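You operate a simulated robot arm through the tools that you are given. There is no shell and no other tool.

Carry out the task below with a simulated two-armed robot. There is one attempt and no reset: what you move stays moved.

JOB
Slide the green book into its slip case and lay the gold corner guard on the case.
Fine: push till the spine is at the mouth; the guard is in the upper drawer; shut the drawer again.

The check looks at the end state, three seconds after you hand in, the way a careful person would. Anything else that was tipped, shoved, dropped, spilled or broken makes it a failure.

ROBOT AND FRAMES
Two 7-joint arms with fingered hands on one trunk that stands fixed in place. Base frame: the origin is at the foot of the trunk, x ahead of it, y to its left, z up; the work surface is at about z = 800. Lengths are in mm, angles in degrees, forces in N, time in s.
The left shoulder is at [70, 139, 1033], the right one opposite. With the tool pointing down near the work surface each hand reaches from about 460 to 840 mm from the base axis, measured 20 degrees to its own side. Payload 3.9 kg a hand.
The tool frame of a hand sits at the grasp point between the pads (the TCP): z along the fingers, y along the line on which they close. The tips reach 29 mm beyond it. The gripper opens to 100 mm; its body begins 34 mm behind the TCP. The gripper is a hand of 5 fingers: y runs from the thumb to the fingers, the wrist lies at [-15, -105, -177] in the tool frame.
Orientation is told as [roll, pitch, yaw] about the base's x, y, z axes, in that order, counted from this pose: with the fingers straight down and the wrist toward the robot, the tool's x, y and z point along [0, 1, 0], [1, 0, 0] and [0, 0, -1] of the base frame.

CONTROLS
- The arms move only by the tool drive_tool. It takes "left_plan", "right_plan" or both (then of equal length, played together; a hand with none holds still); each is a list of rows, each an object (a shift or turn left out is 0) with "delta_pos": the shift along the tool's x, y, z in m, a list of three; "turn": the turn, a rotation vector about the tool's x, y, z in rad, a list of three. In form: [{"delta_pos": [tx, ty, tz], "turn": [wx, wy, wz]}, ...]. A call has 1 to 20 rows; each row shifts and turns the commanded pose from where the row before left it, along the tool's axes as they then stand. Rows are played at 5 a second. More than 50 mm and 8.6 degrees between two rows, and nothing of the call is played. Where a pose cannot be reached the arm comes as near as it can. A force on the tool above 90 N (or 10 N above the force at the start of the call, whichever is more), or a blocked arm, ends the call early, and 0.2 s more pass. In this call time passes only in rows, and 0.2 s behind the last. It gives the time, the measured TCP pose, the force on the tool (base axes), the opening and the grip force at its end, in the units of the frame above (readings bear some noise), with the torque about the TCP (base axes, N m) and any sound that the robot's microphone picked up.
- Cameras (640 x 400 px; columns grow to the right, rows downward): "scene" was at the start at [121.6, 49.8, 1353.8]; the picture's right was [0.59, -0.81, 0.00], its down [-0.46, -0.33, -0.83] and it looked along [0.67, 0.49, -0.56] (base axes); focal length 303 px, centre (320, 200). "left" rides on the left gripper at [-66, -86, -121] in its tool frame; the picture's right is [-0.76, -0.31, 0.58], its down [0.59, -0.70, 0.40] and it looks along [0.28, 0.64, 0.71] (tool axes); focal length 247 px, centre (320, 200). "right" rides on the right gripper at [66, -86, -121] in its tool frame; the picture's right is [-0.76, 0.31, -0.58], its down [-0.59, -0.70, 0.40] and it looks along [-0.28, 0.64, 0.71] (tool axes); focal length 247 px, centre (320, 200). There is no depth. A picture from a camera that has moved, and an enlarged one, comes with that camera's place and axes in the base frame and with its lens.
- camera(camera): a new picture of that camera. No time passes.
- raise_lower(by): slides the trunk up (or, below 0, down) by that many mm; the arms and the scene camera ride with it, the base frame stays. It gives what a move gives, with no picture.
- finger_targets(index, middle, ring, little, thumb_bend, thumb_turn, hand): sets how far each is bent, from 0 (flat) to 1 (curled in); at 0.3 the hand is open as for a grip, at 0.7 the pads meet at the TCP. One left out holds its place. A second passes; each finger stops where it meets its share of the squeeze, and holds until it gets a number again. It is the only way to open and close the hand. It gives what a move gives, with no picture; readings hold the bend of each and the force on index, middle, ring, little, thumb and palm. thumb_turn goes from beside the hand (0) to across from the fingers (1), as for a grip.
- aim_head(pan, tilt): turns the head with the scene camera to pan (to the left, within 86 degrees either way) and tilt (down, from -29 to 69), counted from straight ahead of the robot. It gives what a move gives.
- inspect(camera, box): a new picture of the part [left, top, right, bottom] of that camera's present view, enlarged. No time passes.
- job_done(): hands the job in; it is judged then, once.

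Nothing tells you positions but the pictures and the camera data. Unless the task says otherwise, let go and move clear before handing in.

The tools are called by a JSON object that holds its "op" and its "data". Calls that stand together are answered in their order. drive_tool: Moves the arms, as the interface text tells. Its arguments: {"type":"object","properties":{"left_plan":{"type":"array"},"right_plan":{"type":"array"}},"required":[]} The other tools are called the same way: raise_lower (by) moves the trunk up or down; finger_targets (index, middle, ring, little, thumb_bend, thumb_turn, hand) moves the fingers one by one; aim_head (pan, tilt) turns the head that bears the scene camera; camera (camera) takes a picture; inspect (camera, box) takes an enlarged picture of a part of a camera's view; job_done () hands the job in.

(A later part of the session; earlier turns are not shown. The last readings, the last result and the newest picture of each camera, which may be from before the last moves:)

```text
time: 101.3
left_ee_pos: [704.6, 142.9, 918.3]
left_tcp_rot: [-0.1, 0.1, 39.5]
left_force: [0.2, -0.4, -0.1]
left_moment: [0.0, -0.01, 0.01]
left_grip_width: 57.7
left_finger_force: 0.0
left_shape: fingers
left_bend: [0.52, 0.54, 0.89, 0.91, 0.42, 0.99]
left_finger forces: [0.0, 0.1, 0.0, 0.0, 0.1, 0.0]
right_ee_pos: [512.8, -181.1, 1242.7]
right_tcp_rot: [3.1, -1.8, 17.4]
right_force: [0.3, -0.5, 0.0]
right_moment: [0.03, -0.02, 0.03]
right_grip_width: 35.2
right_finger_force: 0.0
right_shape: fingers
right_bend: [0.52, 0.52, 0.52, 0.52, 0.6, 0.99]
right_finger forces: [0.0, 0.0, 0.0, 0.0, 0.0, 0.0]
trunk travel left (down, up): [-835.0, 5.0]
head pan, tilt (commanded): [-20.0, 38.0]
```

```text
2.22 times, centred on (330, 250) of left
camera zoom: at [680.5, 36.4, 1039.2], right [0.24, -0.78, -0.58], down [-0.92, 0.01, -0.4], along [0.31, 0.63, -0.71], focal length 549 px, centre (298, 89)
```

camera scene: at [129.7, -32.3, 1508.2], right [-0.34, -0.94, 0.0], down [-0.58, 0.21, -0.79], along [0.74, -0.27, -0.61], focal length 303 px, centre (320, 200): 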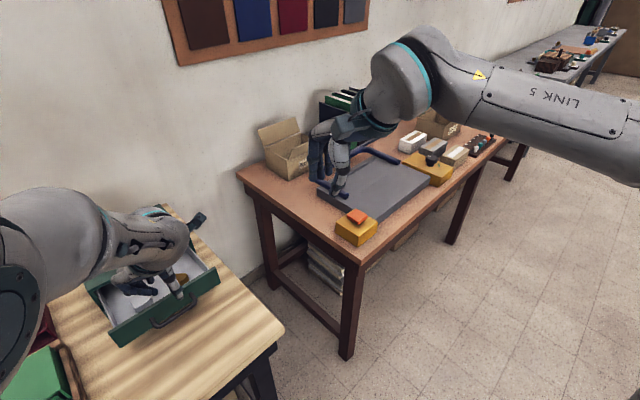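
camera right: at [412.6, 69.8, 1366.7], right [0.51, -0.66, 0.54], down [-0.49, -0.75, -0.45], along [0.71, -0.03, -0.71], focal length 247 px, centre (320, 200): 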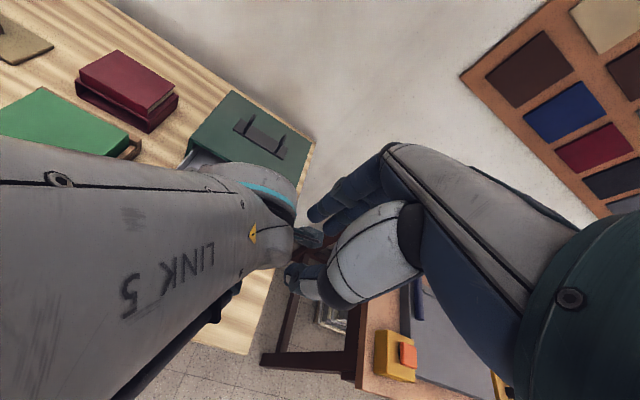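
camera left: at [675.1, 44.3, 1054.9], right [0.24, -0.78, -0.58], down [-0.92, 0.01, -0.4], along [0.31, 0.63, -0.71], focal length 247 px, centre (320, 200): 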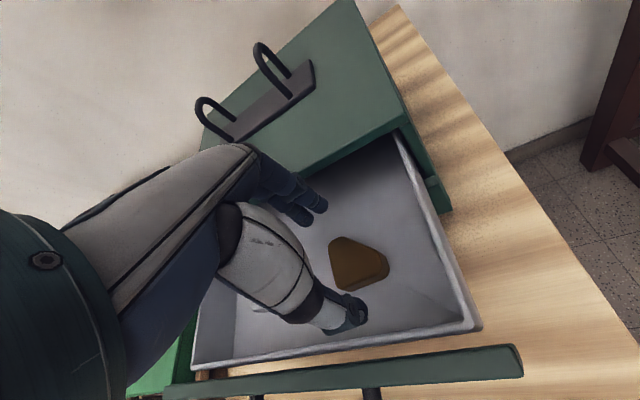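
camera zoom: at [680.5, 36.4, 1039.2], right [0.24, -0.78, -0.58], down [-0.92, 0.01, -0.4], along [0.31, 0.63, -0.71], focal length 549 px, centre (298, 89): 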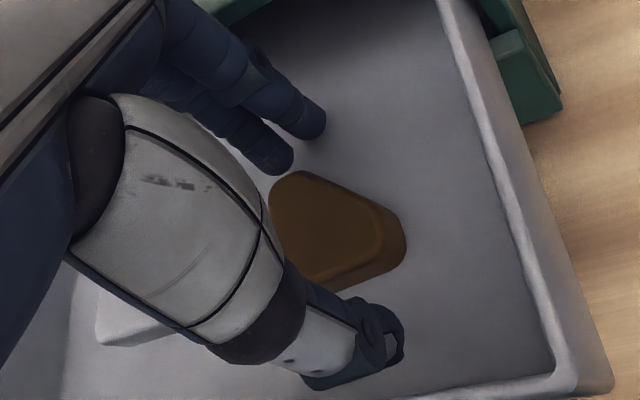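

Contact cleared; the guard is centred between thumb and fingers. I'll open the two fingers a hair and descend to grip height in small steps.

{"op": "finger_targets", "data": {"hand": "left", "index": 0.49, "middle": 0.5}}

{"op": "drive_tool", "data": {"left_plan": [{"delta_pos": [0, 0, 0.003]}, {"delta_pos": [0, 0, 0.003]}]}}

{"op": "inspect", "data": {"camera": "left", "box": [230, 160, 430, 340]}}

```text
time: 102.3
left_ee_pos: [705.2, 142.4, 917.2]
left_tcp_rot: [0.0, 0.1, 39.5]
left_force: [-1.2, -0.9, -0.7]
left_moment: [0.0, -0.01, 0.02]
left_grip_width: 61.3
left_finger_force: 0.1
left_shape: fingers
left_bend: [0.49, 0.51, 0.89, 0.91, 0.42, 0.99]
left_finger forces: [0.0, 1.1, 0.0, 0.1, 0.1, 0.0]
right_ee_pos: [512.1, -181.4, 1241.9]
right_tcp_rot: [3.2, -1.8, 17.3]
right_force: [0.1, -0.8, -0.3]
right_moment: [-0.04, 0.01, 0.02]
right_grip_width: 35.3
right_finger_force: 0.2
right_shape: fingers
right_bend: [0.52, 0.52, 0.52, 0.52, 0.6, 0.99]
right_finger forces: [0.1, 0.1, 0.1, 0.1, 0.0, 0.1]
trunk travel left (down, up): [-835.0, 5.0]
head pan, tilt (commanded): [-20.0, 38.0]
```

```text
time: 102.9
left_ee_pos: [705.3, 141.8, 912.1]
left_tcp_rot: [0.0, 0.1, 39.5]
left_force: [-0.5, 0.0, 0.5]
left_moment: [0.0, 0.04, -0.01]
left_grip_width: 61.5
left_finger_force: 0.0
left_shape: fingers
left_bend: [0.49, 0.5, 0.89, 0.91, 0.42, 0.99]
left_finger forces: [0.0, 0.0, 0.0, 0.1, 0.1, 0.0]
right_ee_pos: [513.3, -181.7, 1242.6]
right_tcp_rot: [3.1, -1.8, 17.4]
right_force: [0.3, 0.0, 0.4]
right_moment: [-0.02, 0.04, -0.02]
right_grip_width: 35.4
right_finger_force: 0.0
right_shape: fingers
right_bend: [0.52, 0.52, 0.52, 0.52, 0.6, 0.99]
right_finger forces: [0.0, 0.0, 0.1, 0.1, 0.0, 0.0]
trunk travel left (down, up): [-835.0, 5.0]
head pan, tilt (commanded): [-20.0, 38.0]
```

```text
2.22 times, centred on (330, 250) of left
camera zoom: at [681.1, 36.0, 1033.8], right [0.24, -0.78, -0.58], down [-0.92, 0.01, -0.4], along [0.31, 0.63, -0.71], focal length 549 px, centre (298, 89)
```

zoom: 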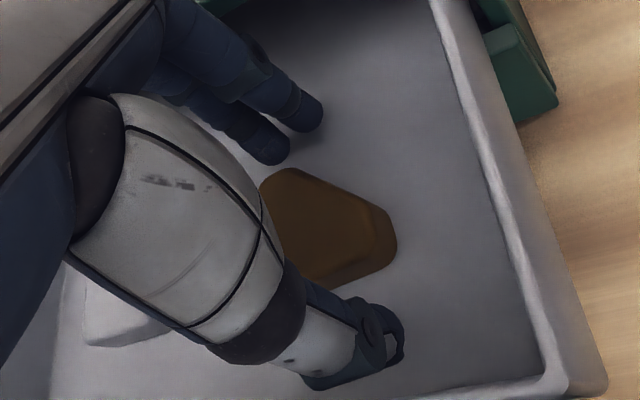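

No contact yet. Two more small steps down.

{"op": "drive_tool", "data": {"left_plan": [{"delta_pos": [0.001, 0, 0.003]}, {"delta_pos": [0.001, 0, 0.002]}]}}

{"op": "drive_tool", "data": {"left_plan": [{"delta_pos": [0, 0, 0.002]}]}}

{"op": "inspect", "data": {"camera": "left", "box": [230, 160, 430, 340]}}

{"op": "inspect", "data": {"camera": "scene", "box": [150, 230, 200, 280]}}

```text
time: 103.5
left_ee_pos: [705.5, 141.9, 909.3]
left_tcp_rot: [0.0, 0.0, 39.4]
left_force: [0.1, -0.8, 4.2]
left_moment: [0.11, -0.09, -0.01]
left_grip_width: 61.5
left_finger_force: 1.7
left_shape: fingers
left_bend: [0.49, 0.5, 0.89, 0.91, 0.42, 0.99]
left_finger forces: [0.0, 4.1, 0.1, 0.0, 0.1, 0.0]
right_ee_pos: [512.9, -181.0, 1243.2]
right_tcp_rot: [3.0, -1.8, 17.4]
right_force: [0.0, 0.4, 0.0]
right_moment: [0.0, 0.02, 0.0]
right_grip_width: 35.1
right_finger_force: 0.0
right_shape: fingers
right_bend: [0.52, 0.52, 0.52, 0.52, 0.6, 0.99]
right_finger forces: [0.1, 0.1, 0.0, 0.1, 0.0, 0.1]
trunk travel left (down, up): [-835.0, 5.0]
head pan, tilt (commanded): [-20.0, 38.0]
```

```text
time: 103.9
left_ee_pos: [705.1, 141.4, 908.4]
left_tcp_rot: [-0.2, -0.2, 39.5]
left_force: [2.1, -0.2, 12.9]
left_moment: [0.35, -0.32, -0.07]
left_grip_width: 61.4
left_finger_force: 6.7
left_shape: fingers
left_bend: [0.49, 0.49, 0.89, 0.91, 0.42, 0.99]
left_finger forces: [0.1, 12.1, 0.1, 0.0, 0.0, 0.0]
right_ee_pos: [512.1, -182.3, 1242.8]
right_tcp_rot: [3.1, -1.9, 17.5]
right_force: [-0.5, 0.2, 0.1]
right_moment: [-0.01, 0.02, -0.02]
right_grip_width: 35.2
right_finger_force: 0.2
right_shape: fingers
right_bend: [0.52, 0.52, 0.52, 0.52, 0.6, 0.99]
right_finger forces: [0.0, 0.0, 0.0, 0.0, 0.0, 0.0]
trunk travel left (down, up): [-835.0, 5.0]
head pan, tilt (commanded): [-20.0, 38.0]
```

```text
2.22 times, centred on (330, 250) of left
camera zoom: at [678.6, 36.8, 1030.0], right [0.25, -0.78, -0.58], down [-0.92, 0.01, -0.4], along [0.32, 0.63, -0.71], focal length 549 px, centre (298, 89)
```

zoom: 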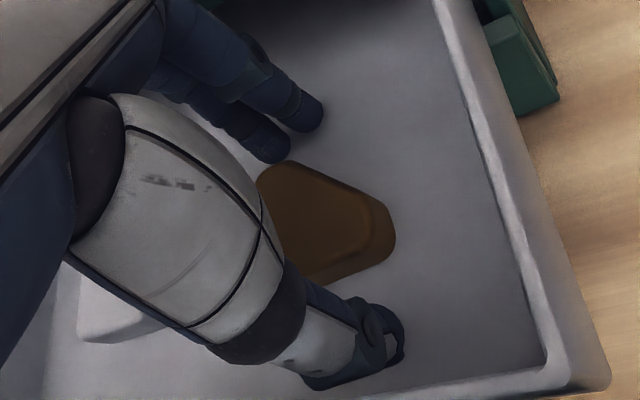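

```text
8.00 times, centred on (175, 255) of scene
camera zoom: at [128.6, -32.6, 1508.5], right [-0.34, -0.94, 0.0], down [-0.58, 0.21, -0.79], along [0.74, -0.27, -0.61], focal length 2423 px, centre (1480, -240)
```

zoom: 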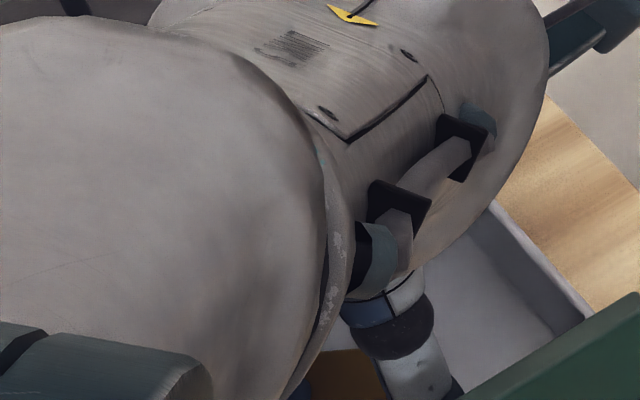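

The middle fingertip just reached the drawer floor. Raise 3 mm and close thumb, index and middle on the guard.

{"op": "drive_tool", "data": {"left_plan": [{"delta_pos": [0, 0, -0.0025]}, {"delta_pos": [0, 0, -0.002]}]}}

{"op": "finger_targets", "data": {"hand": "left", "index": 0.58, "middle": 0.58, "thumb_bend": 0.56}}

{"op": "inspect", "data": {"camera": "left", "box": [230, 160, 430, 340]}}

```text
time: 104.5
left_ee_pos: [702.7, 143.0, 908.3]
left_tcp_rot: [0.0, 0.2, 39.5]
left_force: [0.3, -0.2, 4.6]
left_moment: [0.15, -0.17, -0.05]
left_grip_width: 61.4
left_finger_force: 2.0
left_shape: fingers
left_bend: [0.49, 0.49, 0.89, 0.91, 0.42, 0.99]
left_finger forces: [0.0, 4.8, 0.1, 0.0, 0.0, 0.0]
right_ee_pos: [511.8, -181.9, 1243.1]
right_tcp_rot: [3.2, -1.7, 17.4]
right_force: [-0.3, -0.1, -0.4]
right_moment: [-0.02, -0.04, -0.03]
right_grip_width: 35.0
right_finger_force: 0.0
right_shape: fingers
right_bend: [0.52, 0.52, 0.52, 0.52, 0.6, 0.99]
right_finger forces: [0.0, 0.1, 0.0, 0.1, 0.0, 0.0]
trunk travel left (down, up): [-835.0, 5.0]
head pan, tilt (commanded): [-20.0, 38.0]
```

```text
time: 105.5
left_ee_pos: [703.7, 142.6, 909.3]
left_tcp_rot: [0.0, 0.2, 39.5]
left_force: [-2.0, 0.2, 1.4]
left_moment: [0.01, -0.04, 0.03]
left_grip_width: 37.1
left_finger_force: 1.7
left_shape: fingers
left_bend: [0.57, 0.56, 0.89, 0.91, 0.55, 1.0]
left_finger forces: [0.0, 2.6, 0.1, 0.0, 1.4, 0.1]
right_ee_pos: [513.5, -182.2, 1241.9]
right_tcp_rot: [3.1, -1.8, 17.5]
right_force: [0.6, -0.2, -0.1]
right_moment: [0.01, -0.03, -0.02]
right_grip_width: 35.0
right_finger_force: 0.0
right_shape: fingers
right_bend: [0.52, 0.52, 0.52, 0.52, 0.6, 0.99]
right_finger forces: [0.0, 0.1, 0.1, 0.0, 0.0, 0.0]
trunk travel left (down, up): [-835.0, 5.0]
head pan, tilt (commanded): [-20.0, 38.0]
```

```text
2.22 times, centred on (330, 250) of left
camera zoom: at [678.8, 37.0, 1031.1], right [0.24, -0.78, -0.58], down [-0.92, 0.01, -0.4], along [0.31, 0.63, -0.71], focal length 549 px, centre (298, 89)
```

zoom: 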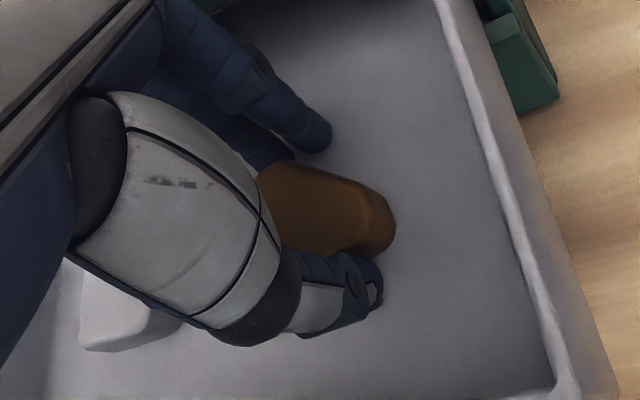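

Thumb and middle are on the guard (width 37 mm). Squeeze.

{"op": "finger_targets", "data": {"hand": "left", "index": 0.72, "middle": 0.72, "thumb_bend": 0.72}}

{"op": "inspect", "data": {"camera": "left", "box": [230, 160, 430, 340]}}

```text
time: 106.5
left_ee_pos: [704.0, 142.8, 909.7]
left_tcp_rot: [-0.1, 0.1, 39.5]
left_force: [0.2, 1.2, 2.2]
left_moment: [0.05, 0.0, -0.04]
left_grip_width: 25.2
left_finger_force: 12.2
left_shape: fingers
left_bend: [0.65, 0.59, 0.89, 0.91, 0.61, 1.0]
left_finger forces: [4.5, 8.8, 0.1, 0.1, 11.8, 0.0]
right_ee_pos: [513.7, -181.1, 1242.3]
right_tcp_rot: [3.1, -1.8, 17.4]
right_force: [-0.2, 0.3, -0.7]
right_moment: [-0.01, -0.01, 0.0]
right_grip_width: 35.3
right_finger_force: 0.0
right_shape: fingers
right_bend: [0.52, 0.52, 0.52, 0.52, 0.6, 0.99]
right_finger forces: [0.0, 0.0, 0.0, 0.0, 0.1, 0.0]
trunk travel left (down, up): [-835.0, 5.0]
head pan, tilt (commanded): [-20.0, 38.0]
```

```text
2.22 times, centred on (330, 250) of left
camera zoom: at [678.9, 36.9, 1031.6], right [0.24, -0.78, -0.58], down [-0.92, 0.01, -0.4], along [0.31, 0.63, -0.71], focal length 549 px, centre (298, 89)
```

zoom: 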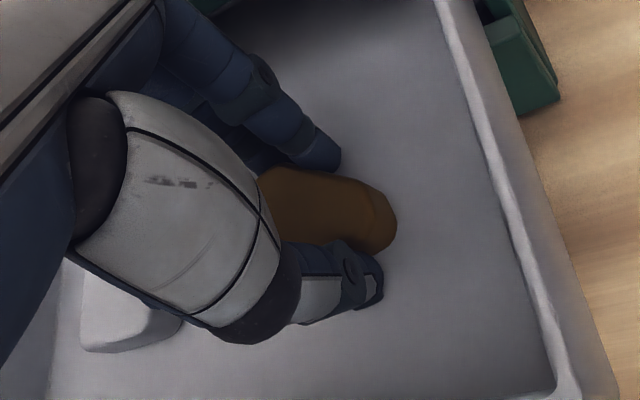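

A firm three-point grip (thumb 11.8 N, index 4.5, middle 8.8). Lift a little and check.

{"op": "drive_tool", "data": {"left_plan": [{"delta_pos": [0, 0, -0.006]}, {"delta_pos": [0, 0, -0.008]}, {"delta_pos": [0, 0, -0.01]}]}}

{"op": "inspect", "data": {"camera": "left", "box": [230, 160, 430, 340]}}

{"op": "inspect", "data": {"camera": "scene", "box": [130, 220, 220, 300]}}

```text
time: 107.3
left_ee_pos: [704.2, 142.6, 933.4]
left_tcp_rot: [0.0, 0.1, 39.4]
left_force: [-0.1, 0.1, -1.0]
left_moment: [-0.03, 0.0, 0.01]
left_grip_width: 25.0
left_finger_force: 11.4
left_shape: fingers
left_bend: [0.65, 0.59, 0.89, 0.91, 0.61, 1.0]
left_finger forces: [4.3, 6.4, 0.1, 0.0, 11.7, 0.0]
right_ee_pos: [512.8, -181.2, 1241.7]
right_tcp_rot: [3.1, -1.8, 17.5]
right_force: [0.2, -0.1, -1.0]
right_moment: [0.01, 0.02, 0.02]
right_grip_width: 35.3
right_finger_force: 0.0
right_shape: fingers
right_bend: [0.52, 0.52, 0.52, 0.52, 0.6, 0.99]
right_finger forces: [0.0, 0.1, 0.0, 0.0, 0.0, 0.0]
trunk travel left (down, up): [-835.0, 5.0]
head pan, tilt (commanded): [-20.0, 38.0]
```

```text
2.22 times, centred on (330, 250) of left
camera zoom: at [679.4, 37.3, 1055.0], right [0.24, -0.78, -0.58], down [-0.92, 0.01, -0.4], along [0.31, 0.63, -0.71], focal length 549 px, centre (298, 89)
```

zoom: 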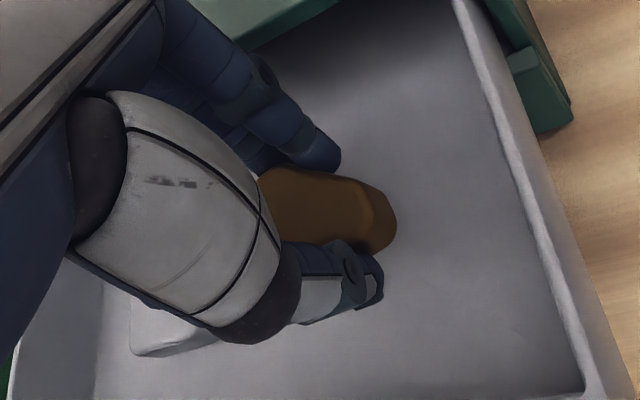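

```text
5.00 times, centred on (175, 260) of scene
camera zoom: at [131.0, -31.8, 1508.1], right [-0.34, -0.94, 0.0], down [-0.58, 0.21, -0.79], along [0.74, -0.27, -0.62], focal length 1514 px, centre (1045, -100)
```

zoom: 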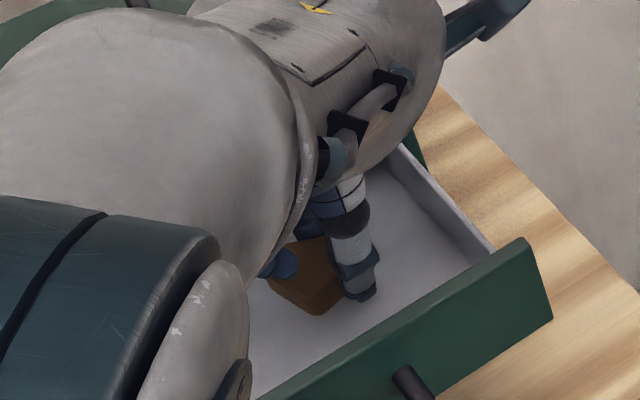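

The guard is held and lifted. Raise to a safe height and carry it toward the case.

{"op": "drive_tool", "data": {"left_plan": [{"delta_pos": [0, 0, -0.012]}, {"delta_pos": [0, 0, -0.015]}, {"delta_pos": [0, 0, -0.015]}, {"delta_pos": [0, 0, -0.015]}, {"delta_pos": [0, 0, -0.013]}, {"delta_pos": [0.0282, 0.0062, 0]}, {"delta_pos": [0.0282, 0.0062, 0]}, {"delta_pos": [0.0282, 0.0062, 0]}, {"delta_pos": [0.0282, 0.0062, 0]}, {"delta_pos": [0.0282, 0.0062, 0]}, {"delta_pos": [0.0282, 0.0062, 0]}]}}

{"op": "camera", "data": {"camera": "left"}}

{"op": "aim_head", "data": {"pan": 20, "tilt": 40}}

{"op": "camera", "data": {"camera": "scene"}}

```text
time: 109.7
left_ee_pos: [625.5, 296.8, 1003.1]
left_tcp_rot: [-0.1, 0.1, 39.5]
left_force: [-0.2, -0.6, -0.7]
left_moment: [-0.03, -0.05, -0.01]
left_grip_width: 24.3
left_finger_force: 10.9
left_shape: fingers
left_bend: [0.65, 0.59, 0.89, 0.91, 0.61, 1.0]
left_finger forces: [4.5, 6.4, 0.1, 0.1, 11.5, 0.0]
right_ee_pos: [512.5, -179.9, 1241.5]
right_tcp_rot: [3.0, -1.8, 17.3]
right_force: [0.0, 0.3, 0.6]
right_moment: [0.0, -0.01, -0.01]
right_grip_width: 35.2
right_finger_force: 0.1
right_shape: fingers
right_bend: [0.52, 0.52, 0.52, 0.52, 0.6, 0.99]
right_finger forces: [0.0, 0.0, 0.0, 0.0, 0.1, 0.0]
trunk travel left (down, up): [-835.0, 5.0]
head pan, tilt (commanded): [-20.0, 38.0]
```

```text
taken
camera left: at [599.7, 191.0, 1124.1], right [0.24, -0.78, -0.58], down [-0.92, 0.01, -0.4], along [0.32, 0.62, -0.71], focal length 247 px, centre (320, 200)
```

left: 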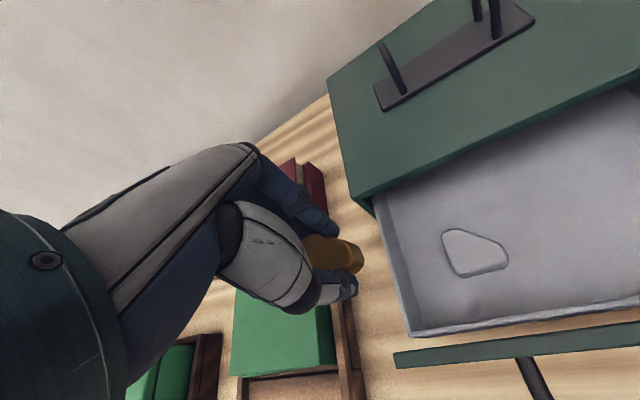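

```text
time: 110.8
left_ee_pos: [625.3, 296.1, 1002.5]
left_tcp_rot: [0.1, 0.1, 39.5]
left_force: [-0.6, -0.2, 0.1]
left_moment: [0.01, 0.01, -0.01]
left_grip_width: 24.6
left_finger_force: 11.4
left_shape: fingers
left_bend: [0.65, 0.59, 0.89, 0.91, 0.61, 1.0]
left_finger forces: [4.5, 6.3, 0.0, 0.0, 11.4, 0.1]
right_ee_pos: [513.0, -181.5, 1241.1]
right_tcp_rot: [3.1, -1.9, 17.5]
right_force: [0.3, 0.1, 1.2]
right_moment: [0.0, 0.02, 0.01]
right_grip_width: 35.5
right_finger_force: 0.0
right_shape: fingers
right_bend: [0.52, 0.52, 0.52, 0.52, 0.6, 0.99]
right_finger forces: [0.0, 0.0, 0.1, 0.0, 0.0, 0.1]
trunk travel left (down, up): [-835.0, 5.0]
head pan, tilt (commanded): [20.0, 40.0]
```

```text
taken
camera scene: at [130.0, 26.9, 1505.1], right [0.34, -0.94, 0.0], down [-0.6, -0.22, -0.77], along [0.72, 0.26, -0.64], focal length 303 px, centre (320, 200)
```

scene: 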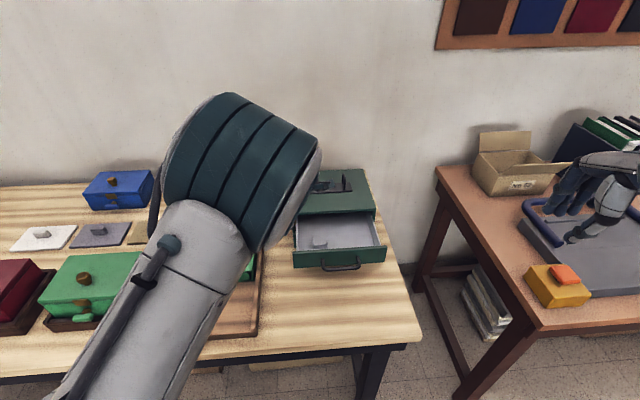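

Continue to above the case.

{"op": "drive_tool", "data": {"left_plan": [{"delta_pos": [0.0283, 0.0062, 0]}, {"delta_pos": [0.0283, 0.0062, 0]}, {"delta_pos": [0.0283, 0.0062, 0]}, {"delta_pos": [0.0283, 0.0062, 0]}, {"delta_pos": [0.0283, 0.0062, 0]}, {"delta_pos": [0.0283, 0.0062, 0]}]}}

{"op": "camera", "data": {"camera": "left"}}

{"op": "camera", "data": {"camera": "scene"}}

```text
time: 112.2
left_ee_pos: [544.7, 451.2, 1003.3]
left_tcp_rot: [-0.1, 0.2, 39.5]
left_force: [0.0, 0.0, -0.5]
left_moment: [-0.01, -0.04, 0.04]
left_grip_width: 24.8
left_finger_force: 10.5
left_shape: fingers
left_bend: [0.65, 0.59, 0.89, 0.91, 0.61, 1.0]
left_finger forces: [4.6, 6.3, 0.1, 0.1, 11.3, 0.1]
right_ee_pos: [512.7, -179.9, 1242.0]
right_tcp_rot: [3.0, -1.9, 17.4]
right_force: [-0.5, -0.4, -0.1]
right_moment: [-0.01, -0.02, -0.01]
right_grip_width: 35.3
right_finger_force: 0.1
right_shape: fingers
right_bend: [0.52, 0.52, 0.52, 0.52, 0.6, 0.99]
right_finger forces: [0.0, 0.0, 0.0, 0.0, 0.0, 0.0]
trunk travel left (down, up): [-835.0, 5.0]
head pan, tilt (commanded): [20.0, 40.0]
```

```text
taken
camera left: at [519.9, 347.1, 1125.0], right [0.24, -0.78, -0.58], down [-0.92, 0.01, -0.4], along [0.31, 0.62, -0.71], focal length 247 px, centre (320, 200)
```

left: 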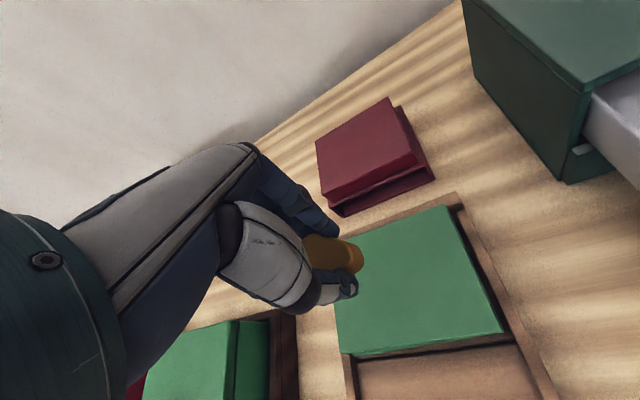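

```text
taken
camera scene: at [129.3, 28.3, 1505.1], right [0.34, -0.94, 0.0], down [-0.6, -0.22, -0.77], along [0.72, 0.26, -0.64], focal length 303 px, centre (320, 200)
```

scene: 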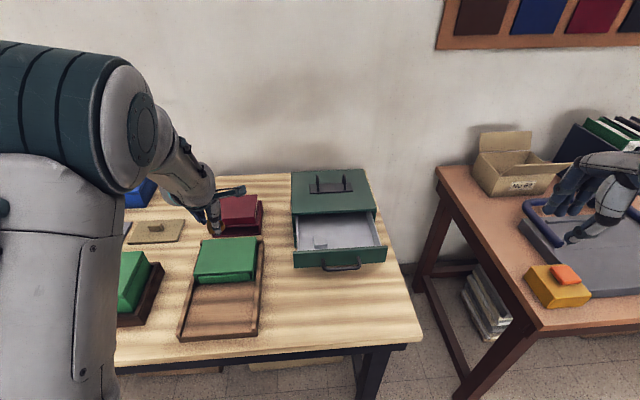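

The TCP is directly above the case's centre. Descend in stages.

{"op": "drive_tool", "data": {"left_plan": [{"delta_pos": [0, 0, 0.018]}, {"delta_pos": [0, 0, 0.018]}, {"delta_pos": [0, 0, 0.018]}, {"delta_pos": [0, 0, 0.016]}, {"delta_pos": [0, 0, 0.014]}, {"delta_pos": [0, 0, 0.01]}]}}

{"op": "inspect", "data": {"camera": "left", "box": [240, 150, 480, 340]}}

{"op": "inspect", "data": {"camera": "scene", "box": [160, 190, 290, 300]}}

```text
time: 113.5
left_ee_pos: [547.8, 451.9, 910.5]
left_tcp_rot: [0.0, 0.0, 39.5]
left_force: [-0.5, 0.5, 0.6]
left_moment: [-0.01, -0.01, -0.03]
left_grip_width: 24.6
left_finger_force: 10.6
left_shape: fingers
left_bend: [0.65, 0.59, 0.89, 0.91, 0.61, 1.0]
left_finger forces: [4.5, 6.3, 0.0, 0.1, 11.3, 0.0]
right_ee_pos: [513.5, -182.0, 1241.2]
right_tcp_rot: [3.1, -1.7, 17.4]
right_force: [-0.5, 0.7, -0.6]
right_moment: [0.03, 0.0, 0.01]
right_grip_width: 35.1
right_finger_force: 0.0
right_shape: fingers
right_bend: [0.52, 0.52, 0.52, 0.52, 0.6, 0.99]
right_finger forces: [0.1, 0.0, 0.1, 0.0, 0.1, 0.0]
trunk travel left (down, up): [-835.0, 5.0]
head pan, tilt (commanded): [20.0, 40.0]
```

```text
2.11 times, centred on (360, 245) of left
camera zoom: at [522.2, 346.3, 1031.4], right [0.24, -0.78, -0.58], down [-0.92, 0.01, -0.4], along [0.31, 0.63, -0.71], focal length 520 px, centre (236, 105)
```

zoom: 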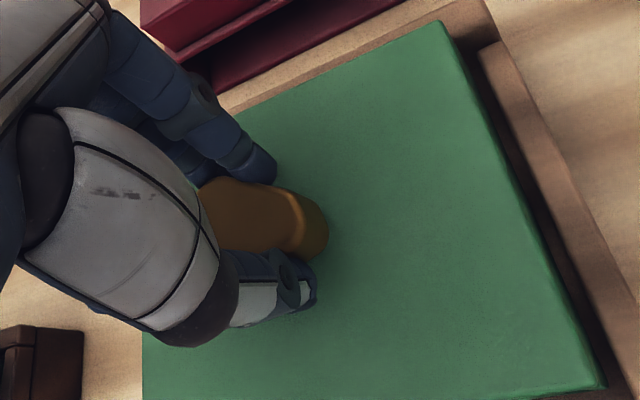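

```text
3.64 times, centred on (225, 245) of scene
camera zoom: at [130.4, 26.9, 1505.1], right [0.34, -0.94, 0.0], down [-0.6, -0.22, -0.77], along [0.72, 0.26, -0.64], focal length 1101 px, centre (666, 36)
```

zoom: 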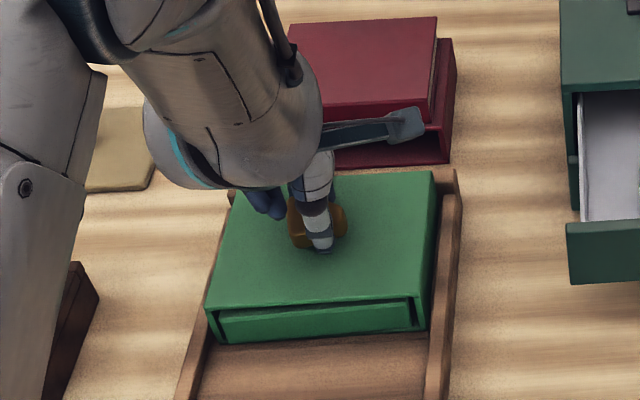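

The guard hovers over the middle of the case. Lower it gently until contact.

{"op": "drive_tool", "data": {"left_plan": [{"delta_pos": [0, 0, 0.005]}, {"delta_pos": [0, 0, 0.004]}, {"delta_pos": [0, 0, 0.003]}]}}

{"op": "drive_tool", "data": {"left_plan": [{"delta_pos": [0, 0, 0.002]}, {"delta_pos": [0, 0, 0.002]}]}}

{"op": "inspect", "data": {"camera": "left", "box": [240, 150, 480, 340]}}

```text
time: 114.3
left_ee_pos: [545.7, 450.4, 900.0]
left_tcp_rot: [-0.1, -0.3, 39.5]
left_force: [-0.5, 0.5, 10.0]
left_moment: [0.23, -0.1, 0.01]
left_grip_width: 24.8
left_finger_force: 16.1
left_shape: fingers
left_bend: [0.65, 0.59, 0.89, 0.91, 0.61, 1.0]
left_finger forces: [4.8, 15.6, 0.1, 0.0, 11.9, 0.0]
right_ee_pos: [511.5, -182.0, 1242.2]
right_tcp_rot: [3.1, -1.9, 17.4]
right_force: [-0.3, 1.2, -0.3]
right_moment: [0.01, 0.01, -0.03]
right_grip_width: 35.4
right_finger_force: 0.0
right_shape: fingers
right_bend: [0.52, 0.52, 0.52, 0.52, 0.6, 0.99]
right_finger forces: [0.0, 0.0, 0.0, 0.1, 0.0, 0.0]
trunk travel left (down, up): [-835.0, 5.0]
head pan, tilt (commanded): [20.0, 40.0]
```

```text
time: 115.0
left_ee_pos: [545.7, 450.8, 899.3]
left_tcp_rot: [-0.2, -0.5, 39.5]
left_force: [2.5, 2.3, 28.1]
left_moment: [0.28, -0.16, -0.02]
left_grip_width: 24.5
left_finger_force: 25.2
left_shape: fingers
left_bend: [0.64, 0.58, 0.89, 0.91, 0.62, 1.0]
left_finger forces: [5.5, 24.4, 0.0, 0.0, 20.0, 0.0]
right_ee_pos: [510.1, -184.2, 1243.2]
right_tcp_rot: [3.1, -2.1, 17.5]
right_force: [0.8, 0.4, -0.1]
right_moment: [-0.03, 0.01, 0.02]
right_grip_width: 35.1
right_finger_force: 0.1
right_shape: fingers
right_bend: [0.52, 0.52, 0.52, 0.52, 0.6, 0.99]
right_finger forces: [0.0, 0.0, 0.1, 0.1, 0.0, 0.1]
trunk travel left (down, up): [-835.0, 5.0]
head pan, tilt (commanded): [20.0, 40.0]
```

```text
2.11 times, centred on (360, 245) of left
camera zoom: at [520.2, 344.5, 1020.2], right [0.25, -0.78, -0.58], down [-0.91, 0.01, -0.41], along [0.32, 0.63, -0.71], focal length 520 px, centre (236, 105)
```

zoom: 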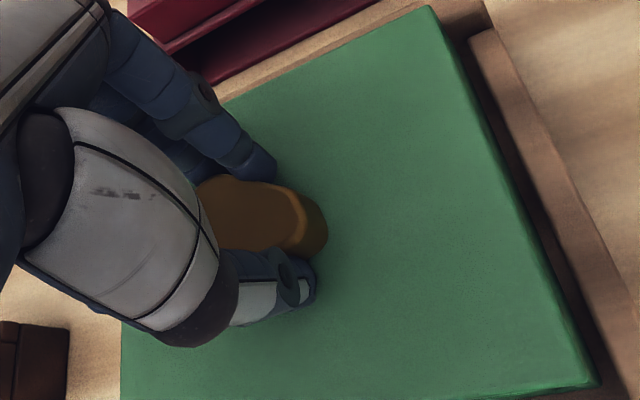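

Contact with the case top (28 N pressing). Relieve by raising the command ~5 mm until only a light touch remains.

{"op": "drive_tool", "data": {"left_plan": [{"delta_pos": [0, 0, -0.003]}, {"delta_pos": [0, 0, -0.002]}]}}

{"op": "inspect", "data": {"camera": "left", "box": [290, 210, 400, 300]}}

{"op": "inspect", "data": {"camera": "scene", "box": [190, 210, 270, 280]}}

```text
time: 115.5
left_ee_pos: [545.0, 450.1, 899.8]
left_tcp_rot: [0.0, 0.1, 39.5]
left_force: [4.9, -0.5, 14.9]
left_moment: [0.34, -0.41, -0.1]
left_grip_width: 24.3
left_finger_force: 18.3
left_shape: fingers
left_bend: [0.64, 0.57, 0.89, 0.91, 0.62, 1.0]
left_finger forces: [5.7, 19.6, 0.0, 0.0, 10.8, 0.0]
right_ee_pos: [512.2, -182.4, 1242.0]
right_tcp_rot: [3.1, -1.9, 17.4]
right_force: [-0.2, -0.3, 0.9]
right_moment: [-0.02, 0.0, 0.01]
right_grip_width: 35.4
right_finger_force: 0.1
right_shape: fingers
right_bend: [0.52, 0.52, 0.52, 0.52, 0.6, 0.99]
right_finger forces: [0.0, 0.0, 0.1, 0.0, 0.1, 0.1]
trunk travel left (down, up): [-835.0, 5.0]
head pan, tilt (commanded): [20.0, 40.0]
```

```text
4.44 times, centred on (345, 255) of left
camera zoom: at [519.7, 344.9, 1021.1], right [0.24, -0.78, -0.58], down [-0.92, 0.01, -0.4], along [0.31, 0.63, -0.71], focal length 1098 px, centre (209, -44)
```

zoom: 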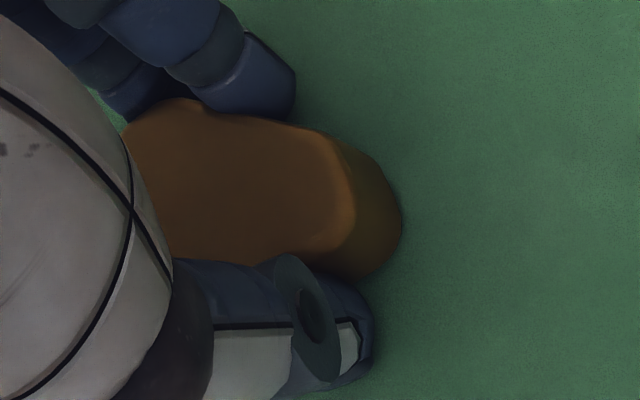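

```text
5.71 times, centred on (230, 245) of scene
camera zoom: at [128.6, 24.8, 1505.2], right [0.34, -0.94, 0.0], down [-0.6, -0.22, -0.77], along [0.72, 0.26, -0.64], focal length 1730 px, centre (834, -57)
```

zoom: 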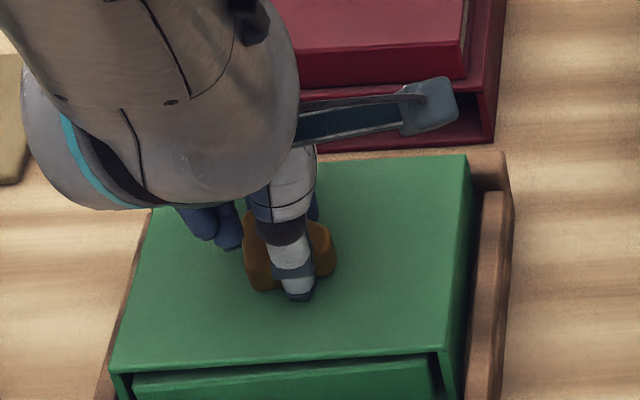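

Still 15 N; raise another 2 mm.

{"op": "drive_tool", "data": {"left_plan": [{"delta_pos": [0, 0, -0.002]}]}}

{"op": "drive_tool", "data": {"left_plan": [{"delta_pos": [0, 0, -0.001]}]}}

```text
time: 116.0
left_ee_pos: [543.6, 450.7, 899.7]
left_tcp_rot: [0.2, 0.4, 39.4]
left_force: [2.2, -0.6, 6.8]
left_moment: [0.13, -0.14, -0.09]
left_grip_width: 24.4
left_finger_force: 15.5
left_shape: fingers
left_bend: [0.64, 0.58, 0.89, 0.91, 0.62, 1.0]
left_finger forces: [4.6, 14.2, 0.0, 0.1, 11.9, 0.1]
right_ee_pos: [512.9, -182.6, 1241.8]
right_tcp_rot: [3.2, -1.8, 17.4]
right_force: [0.2, 0.1, 0.1]
right_moment: [0.0, 0.04, 0.01]
right_grip_width: 35.4
right_finger_force: 0.1
right_shape: fingers
right_bend: [0.52, 0.52, 0.52, 0.52, 0.6, 0.99]
right_finger forces: [0.0, 0.0, 0.1, 0.0, 0.0, 0.1]
trunk travel left (down, up): [-835.0, 5.0]
head pan, tilt (commanded): [20.0, 40.0]
```

```text
time: 116.3
left_ee_pos: [544.1, 451.3, 900.7]
left_tcp_rot: [0.1, 0.4, 39.6]
left_force: [-0.2, -0.5, 0.7]
left_moment: [0.0, 0.0, 0.01]
left_grip_width: 24.7
left_finger_force: 12.4
left_shape: fingers
left_bend: [0.64, 0.59, 0.89, 0.91, 0.62, 1.0]
left_finger forces: [4.5, 7.9, 0.0, 0.0, 11.9, 0.0]
right_ee_pos: [512.7, -181.6, 1242.3]
right_tcp_rot: [3.2, -1.8, 17.4]
right_force: [-1.4, 0.1, 0.5]
right_moment: [0.05, -0.02, -0.01]
right_grip_width: 35.3
right_finger_force: 0.1
right_shape: fingers
right_bend: [0.52, 0.52, 0.52, 0.52, 0.6, 0.99]
right_finger forces: [0.1, 0.0, 0.1, 0.0, 0.1, 0.0]
trunk travel left (down, up): [-835.0, 5.0]
head pan, tilt (commanded): [20.0, 40.0]
```

Only a light touch remains. Release by opening thumb and fingers together.

{"op": "finger_targets", "data": {"hand": "left", "index": 0.56, "middle": 0.53, "thumb_bend": 0.54}}

{"op": "finger_targets", "data": {"hand": "left", "index": 0.4, "middle": 0.4, "thumb_bend": 0.36}}

{"op": "inspect", "data": {"camera": "left", "box": [240, 150, 480, 340]}}

{"op": "inspect", "data": {"camera": "scene", "box": [190, 210, 270, 280]}}

```text
time: 117.3
left_ee_pos: [546.3, 452.2, 902.2]
left_tcp_rot: [-0.1, 0.1, 39.5]
left_force: [-0.7, -0.2, -0.7]
left_moment: [0.0, 0.0, -0.04]
left_grip_width: 37.1
left_finger_force: 0.1
left_shape: fingers
left_bend: [0.56, 0.53, 0.89, 0.91, 0.54, 1.0]
left_finger forces: [0.1, 0.0, 0.1, 0.1, 0.1, 0.0]
right_ee_pos: [512.8, -181.7, 1242.2]
right_tcp_rot: [3.0, -1.9, 17.4]
right_force: [-0.1, -0.1, -0.4]
right_moment: [0.0, 0.01, -0.01]
right_grip_width: 35.3
right_finger_force: 0.0
right_shape: fingers
right_bend: [0.52, 0.52, 0.52, 0.52, 0.6, 0.99]
right_finger forces: [0.1, 0.1, 0.0, 0.1, 0.0, 0.0]
trunk travel left (down, up): [-835.0, 5.0]
head pan, tilt (commanded): [20.0, 40.0]
```

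```text
time: 118.3
left_ee_pos: [546.6, 453.8, 900.6]
left_tcp_rot: [0.0, 0.2, 39.5]
left_force: [0.0, -0.7, -1.1]
left_moment: [0.0, -0.02, -0.01]
left_grip_width: 79.2
left_finger_force: 0.0
left_shape: fingers
left_bend: [0.4, 0.4, 0.89, 0.91, 0.36, 0.98]
left_finger forces: [0.0, 0.1, 0.1, 0.0, 0.1, 0.0]
right_ee_pos: [512.9, -181.0, 1242.3]
right_tcp_rot: [3.1, -1.8, 17.4]
right_force: [0.0, 0.6, 0.2]
right_moment: [0.02, -0.02, 0.01]
right_grip_width: 35.2
right_finger_force: 0.0
right_shape: fingers
right_bend: [0.52, 0.52, 0.52, 0.52, 0.6, 0.99]
right_finger forces: [0.0, 0.0, 0.1, 0.0, 0.0, 0.0]
trunk travel left (down, up): [-835.0, 5.0]
head pan, tilt (commanded): [20.0, 40.0]
```

```text
2.11 times, centred on (360, 245) of left
camera zoom: at [520.7, 346.6, 1023.2], right [0.24, -0.78, -0.58], down [-0.92, 0.01, -0.4], along [0.31, 0.63, -0.71], focal length 520 px, centre (236, 105)
```

zoom: 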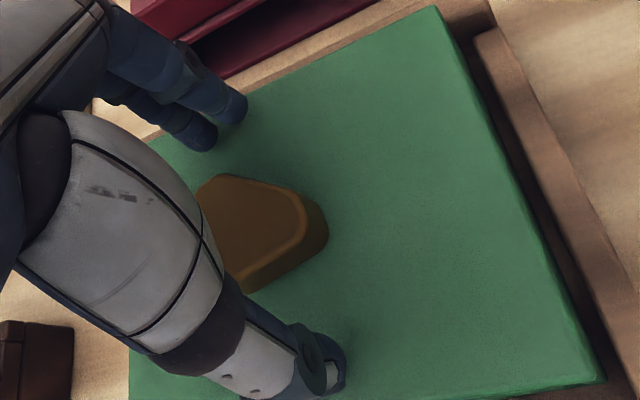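

```text
5.71 times, centred on (230, 245) of scene
camera zoom: at [130.0, 26.9, 1505.1], right [0.34, -0.94, 0.0], down [-0.6, -0.22, -0.77], along [0.72, 0.26, -0.64], focal length 1730 px, centre (834, -57)
```

zoom: 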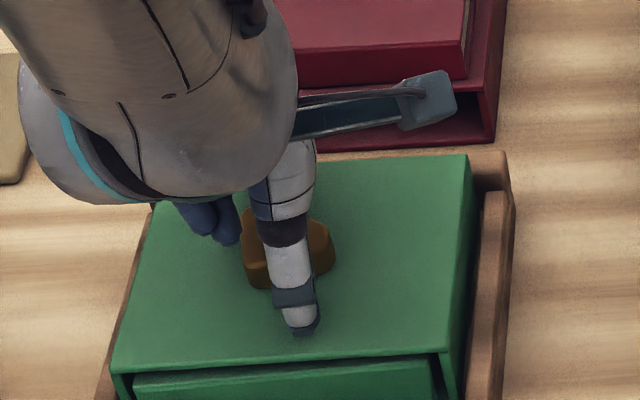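

The guard lies flat on the case and the hand is free of it. Lift straight up and move clear, then check everything.

{"op": "drive_tool", "data": {"left_plan": [{"delta_pos": [0, 0, -0.01]}, {"delta_pos": [0, 0, -0.02]}, {"delta_pos": [0, 0, -0.025]}, {"delta_pos": [0, 0, -0.025]}, {"delta_pos": [0, 0, -0.025]}]}}

{"op": "inspect", "data": {"camera": "left", "box": [240, 130, 560, 380]}}

{"op": "camera", "data": {"camera": "scene"}}

```text
time: 119.5
left_ee_pos: [545.5, 451.3, 1005.6]
left_tcp_rot: [0.0, 0.1, 39.5]
left_force: [-0.2, 0.5, 0.3]
left_moment: [0.01, -0.01, 0.0]
left_grip_width: 79.3
left_finger_force: 0.1
left_shape: fingers
left_bend: [0.4, 0.4, 0.89, 0.91, 0.36, 0.98]
left_finger forces: [0.0, 0.1, 0.0, 0.0, 0.0, 0.1]
right_ee_pos: [513.2, -182.9, 1241.2]
right_tcp_rot: [3.2, -1.9, 17.4]
right_force: [0.3, 0.3, 0.5]
right_moment: [0.0, -0.02, 0.03]
right_grip_width: 35.0
right_finger_force: 0.1
right_shape: fingers
right_bend: [0.52, 0.52, 0.52, 0.52, 0.6, 0.99]
right_finger forces: [0.0, 0.0, 0.0, 0.0, 0.0, 0.1]
trunk travel left (down, up): [-835.0, 5.0]
head pan, tilt (commanded): [20.0, 40.0]
```

```text
1.60 times, centred on (400, 255) of left
camera zoom: at [520.8, 345.7, 1127.8], right [0.24, -0.78, -0.58], down [-0.92, 0.01, -0.4], along [0.31, 0.63, -0.71], focal length 395 px, centre (192, 112)
```

zoom: 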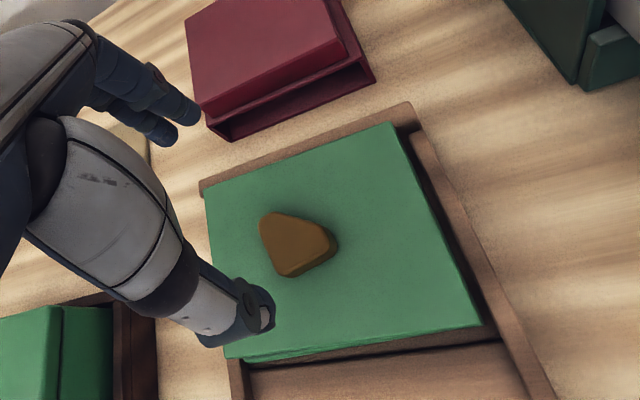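

```text
taken
camera scene: at [129.2, 26.3, 1505.2], right [0.34, -0.94, 0.0], down [-0.6, -0.22, -0.77], along [0.72, 0.26, -0.64], focal length 303 px, centre (320, 200)
```

scene: 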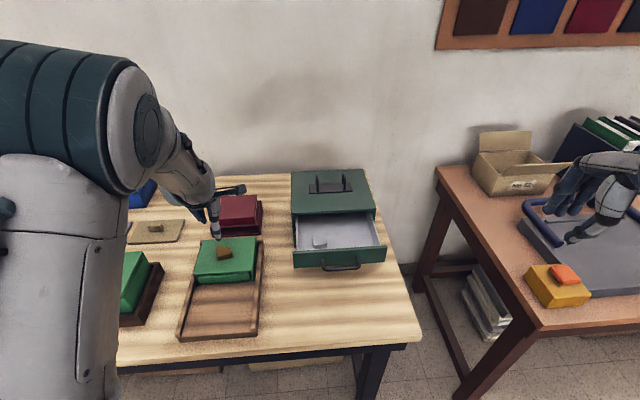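

The gold guard lies flat in the middle of the case. Now close the drawer: I'll go back in front of it, re-tilt the hand so the fingertips point forward, and push the drawer face above the handle.

{"op": "drive_tool", "data": {"left_plan": [{"delta_pos": [-0.0232, -0.0167, 0]}, {"delta_pos": [-0.0232, -0.0167, 0]}, {"delta_pos": [-0.0232, -0.0167, 0]}, {"delta_pos": [-0.0232, -0.0167, 0]}, {"delta_pos": [-0.0232, -0.0167, 0]}, {"delta_pos": [-0.0232, -0.0167, 0]}, {"delta_pos": [-0.0232, -0.0167, 0]}, {"delta_pos": [-0.0232, -0.0167, 0]}, {"delta_pos": [-0.0232, -0.0167, 0]}, {"delta_pos": [-0.0232, -0.0167, 0]}, {"delta_pos": [-0.0232, -0.0167, 0]}, {"delta_pos": [-0.0232, -0.0167, 0]}]}}

{"op": "finger_targets", "data": {"hand": "left", "index": 0.5, "middle": 0.9, "ring": 0.5, "little": 0.9, "thumb_bend": 0.3}}

{"op": "camera", "data": {"camera": "left"}}

{"op": "camera", "data": {"camera": "scene"}}

```text
time: 122.2
left_ee_pos: [571.4, 122.0, 1013.3]
left_tcp_rot: [-2.8, 2.6, 42.3]
left_force: [0.2, 0.1, -0.3]
left_moment: [0.02, 0.02, 0.0]
left_grip_width: 79.2
left_finger_force: 0.2
left_shape: fingers
left_bend: [0.4, 0.4, 0.89, 0.91, 0.36, 0.98]
left_finger forces: [0.0, 0.1, 0.0, 0.1, 0.0, 0.1]
right_ee_pos: [513.7, -181.6, 1242.4]
right_tcp_rot: [3.0, -1.8, 17.4]
right_force: [-0.1, -0.2, -0.1]
right_moment: [0.02, 0.05, -0.02]
right_grip_width: 35.2
right_finger_force: 0.1
right_shape: fingers
right_bend: [0.52, 0.52, 0.52, 0.52, 0.6, 0.99]
right_finger forces: [0.1, 0.0, 0.0, 0.1, 0.0, 0.0]
trunk travel left (down, up): [-835.0, 5.0]
head pan, tilt (commanded): [20.0, 40.0]
```

```text
time: 123.2
left_ee_pos: [571.4, 117.8, 1016.1]
left_tcp_rot: [-3.1, 2.5, 41.8]
left_force: [-0.2, 0.2, 0.2]
left_moment: [0.0, -0.01, 0.01]
left_grip_width: 74.8
left_finger_force: 0.1
left_shape: fingers
left_bend: [0.5, 0.9, 0.5, 0.9, 0.3, 0.98]
left_finger forces: [0.0, 0.0, 0.0, 0.1, 0.1, 0.0]
right_ee_pos: [512.3, -181.3, 1243.7]
right_tcp_rot: [3.0, -1.8, 17.4]
right_force: [0.1, -0.1, -0.2]
right_moment: [0.02, -0.02, -0.02]
right_grip_width: 35.2
right_finger_force: 0.1
right_shape: fingers
right_bend: [0.52, 0.52, 0.52, 0.52, 0.6, 0.99]
right_finger forces: [0.1, 0.1, 0.0, 0.0, 0.0, 0.0]
trunk travel left (down, up): [-835.0, 5.0]
head pan, tilt (commanded): [20.0, 40.0]
```

```text
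taken
camera left: at [550.8, 20.6, 1144.1], right [0.28, -0.81, -0.52], down [-0.92, -0.06, -0.4], along [0.29, 0.59, -0.75], focal length 247 px, centre (320, 200)
```

left: 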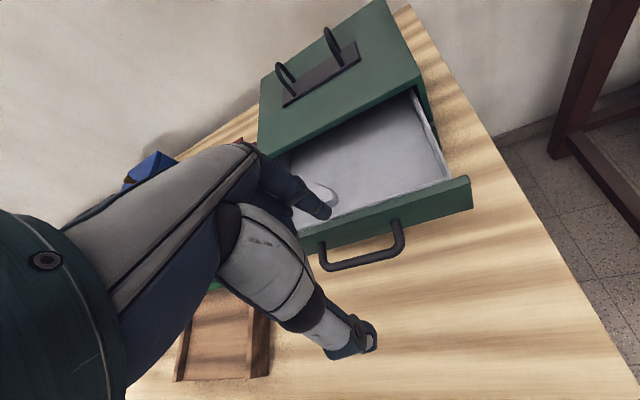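

```text
taken
camera scene: at [130.0, 26.8, 1505.1], right [0.34, -0.94, 0.0], down [-0.6, -0.22, -0.77], along [0.72, 0.26, -0.64], focal length 303 px, centre (320, 200)
```

scene: 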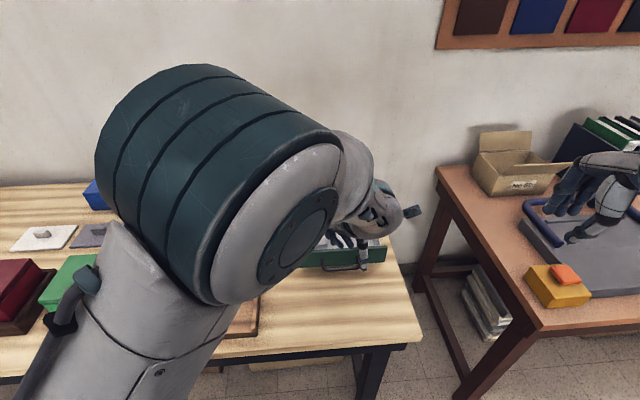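

Rotate to yaw 25.6° and tilt −20°, then check the pose.

{"op": "drive_tool", "data": {"left_plan": [{"delta_pos": [0, 0, 0.005], "turn": [0, 0, 0.081]}, {"delta_pos": [0, 0, 0.005], "turn": [0, 0, 0.081]}, {"delta_pos": [0, 0, 0.005], "turn": [0, 0, 0.0806]}, {"turn": [-0.0873, 0, 0]}, {"turn": [-0.0873, 0, 0]}, {"turn": [-0.0873, 0, 0]}, {"turn": [-0.0873, 0, 0]}, {"delta_pos": [0, -0.0051, 0.0141]}, {"delta_pos": [0, -0.0051, 0.0141]}]}}

{"op": "camera", "data": {"camera": "left"}}

{"op": "aim_head", "data": {"pan": -20, "tilt": 38}}

{"op": "camera", "data": {"camera": "scene"}}

```text
time: 125.2
left_ee_pos: [576.2, 118.9, 973.6]
left_tcp_rot: [-4.4, -18.3, 29.9]
left_force: [0.6, -0.7, -0.3]
left_moment: [-0.02, 0.01, 0.0]
left_grip_width: 74.8
left_finger_force: 0.1
left_shape: fingers
left_bend: [0.5, 0.9, 0.5, 0.9, 0.3, 0.98]
left_finger forces: [0.0, 0.0, 0.0, 0.0, 0.1, 0.1]
right_ee_pos: [514.4, -180.5, 1241.7]
right_tcp_rot: [3.1, -1.7, 17.4]
right_force: [-0.1, -0.5, -0.5]
right_moment: [0.0, 0.01, 0.0]
right_grip_width: 35.1
right_finger_force: 0.1
right_shape: fingers
right_bend: [0.52, 0.52, 0.52, 0.52, 0.6, 0.99]
right_finger forces: [0.0, 0.1, 0.0, 0.0, 0.0, 0.0]
trunk travel left (down, up): [-835.0, 5.0]
head pan, tilt (commanded): [20.0, 40.0]
```

```text
taken
camera left: at [498.8, 8.9, 1065.7], right [0.29, -0.76, -0.59], down [-0.74, 0.22, -0.64], along [0.61, 0.62, -0.49], focal length 247 px, centre (320, 200)
```

left: 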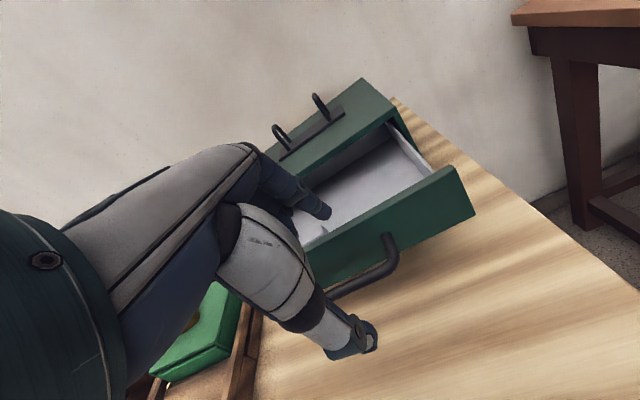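

```text
time: 126.2
left_ee_pos: [573.5, 120.0, 968.6]
left_tcp_rot: [-3.9, -18.0, 30.1]
left_force: [0.8, -0.5, -0.5]
left_moment: [0.01, 0.0, -0.01]
left_grip_width: 74.8
left_finger_force: 0.1
left_shape: fingers
left_bend: [0.5, 0.9, 0.5, 0.9, 0.3, 0.98]
left_finger forces: [0.1, 0.1, 0.0, 0.0, 0.1, 0.0]
right_ee_pos: [512.9, -180.6, 1242.8]
right_tcp_rot: [3.1, -1.8, 17.4]
right_force: [-0.3, 0.0, 0.1]
right_moment: [-0.01, 0.01, -0.01]
right_grip_width: 35.4
right_finger_force: 0.1
right_shape: fingers
right_bend: [0.52, 0.52, 0.52, 0.52, 0.6, 0.99]
right_finger forces: [0.1, 0.0, 0.1, 0.0, 0.0, 0.0]
trunk travel left (down, up): [-835.0, 5.0]
head pan, tilt (commanded): [-20.0, 38.0]
```

```text
taken
camera scene: at [131.5, -31.5, 1508.1], right [-0.34, -0.94, 0.0], down [-0.58, 0.21, -0.79], along [0.74, -0.27, -0.62], focal length 303 px, centre (320, 200)
```

scene: 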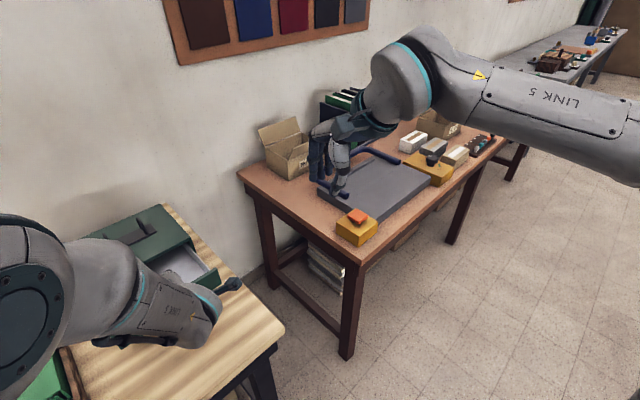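

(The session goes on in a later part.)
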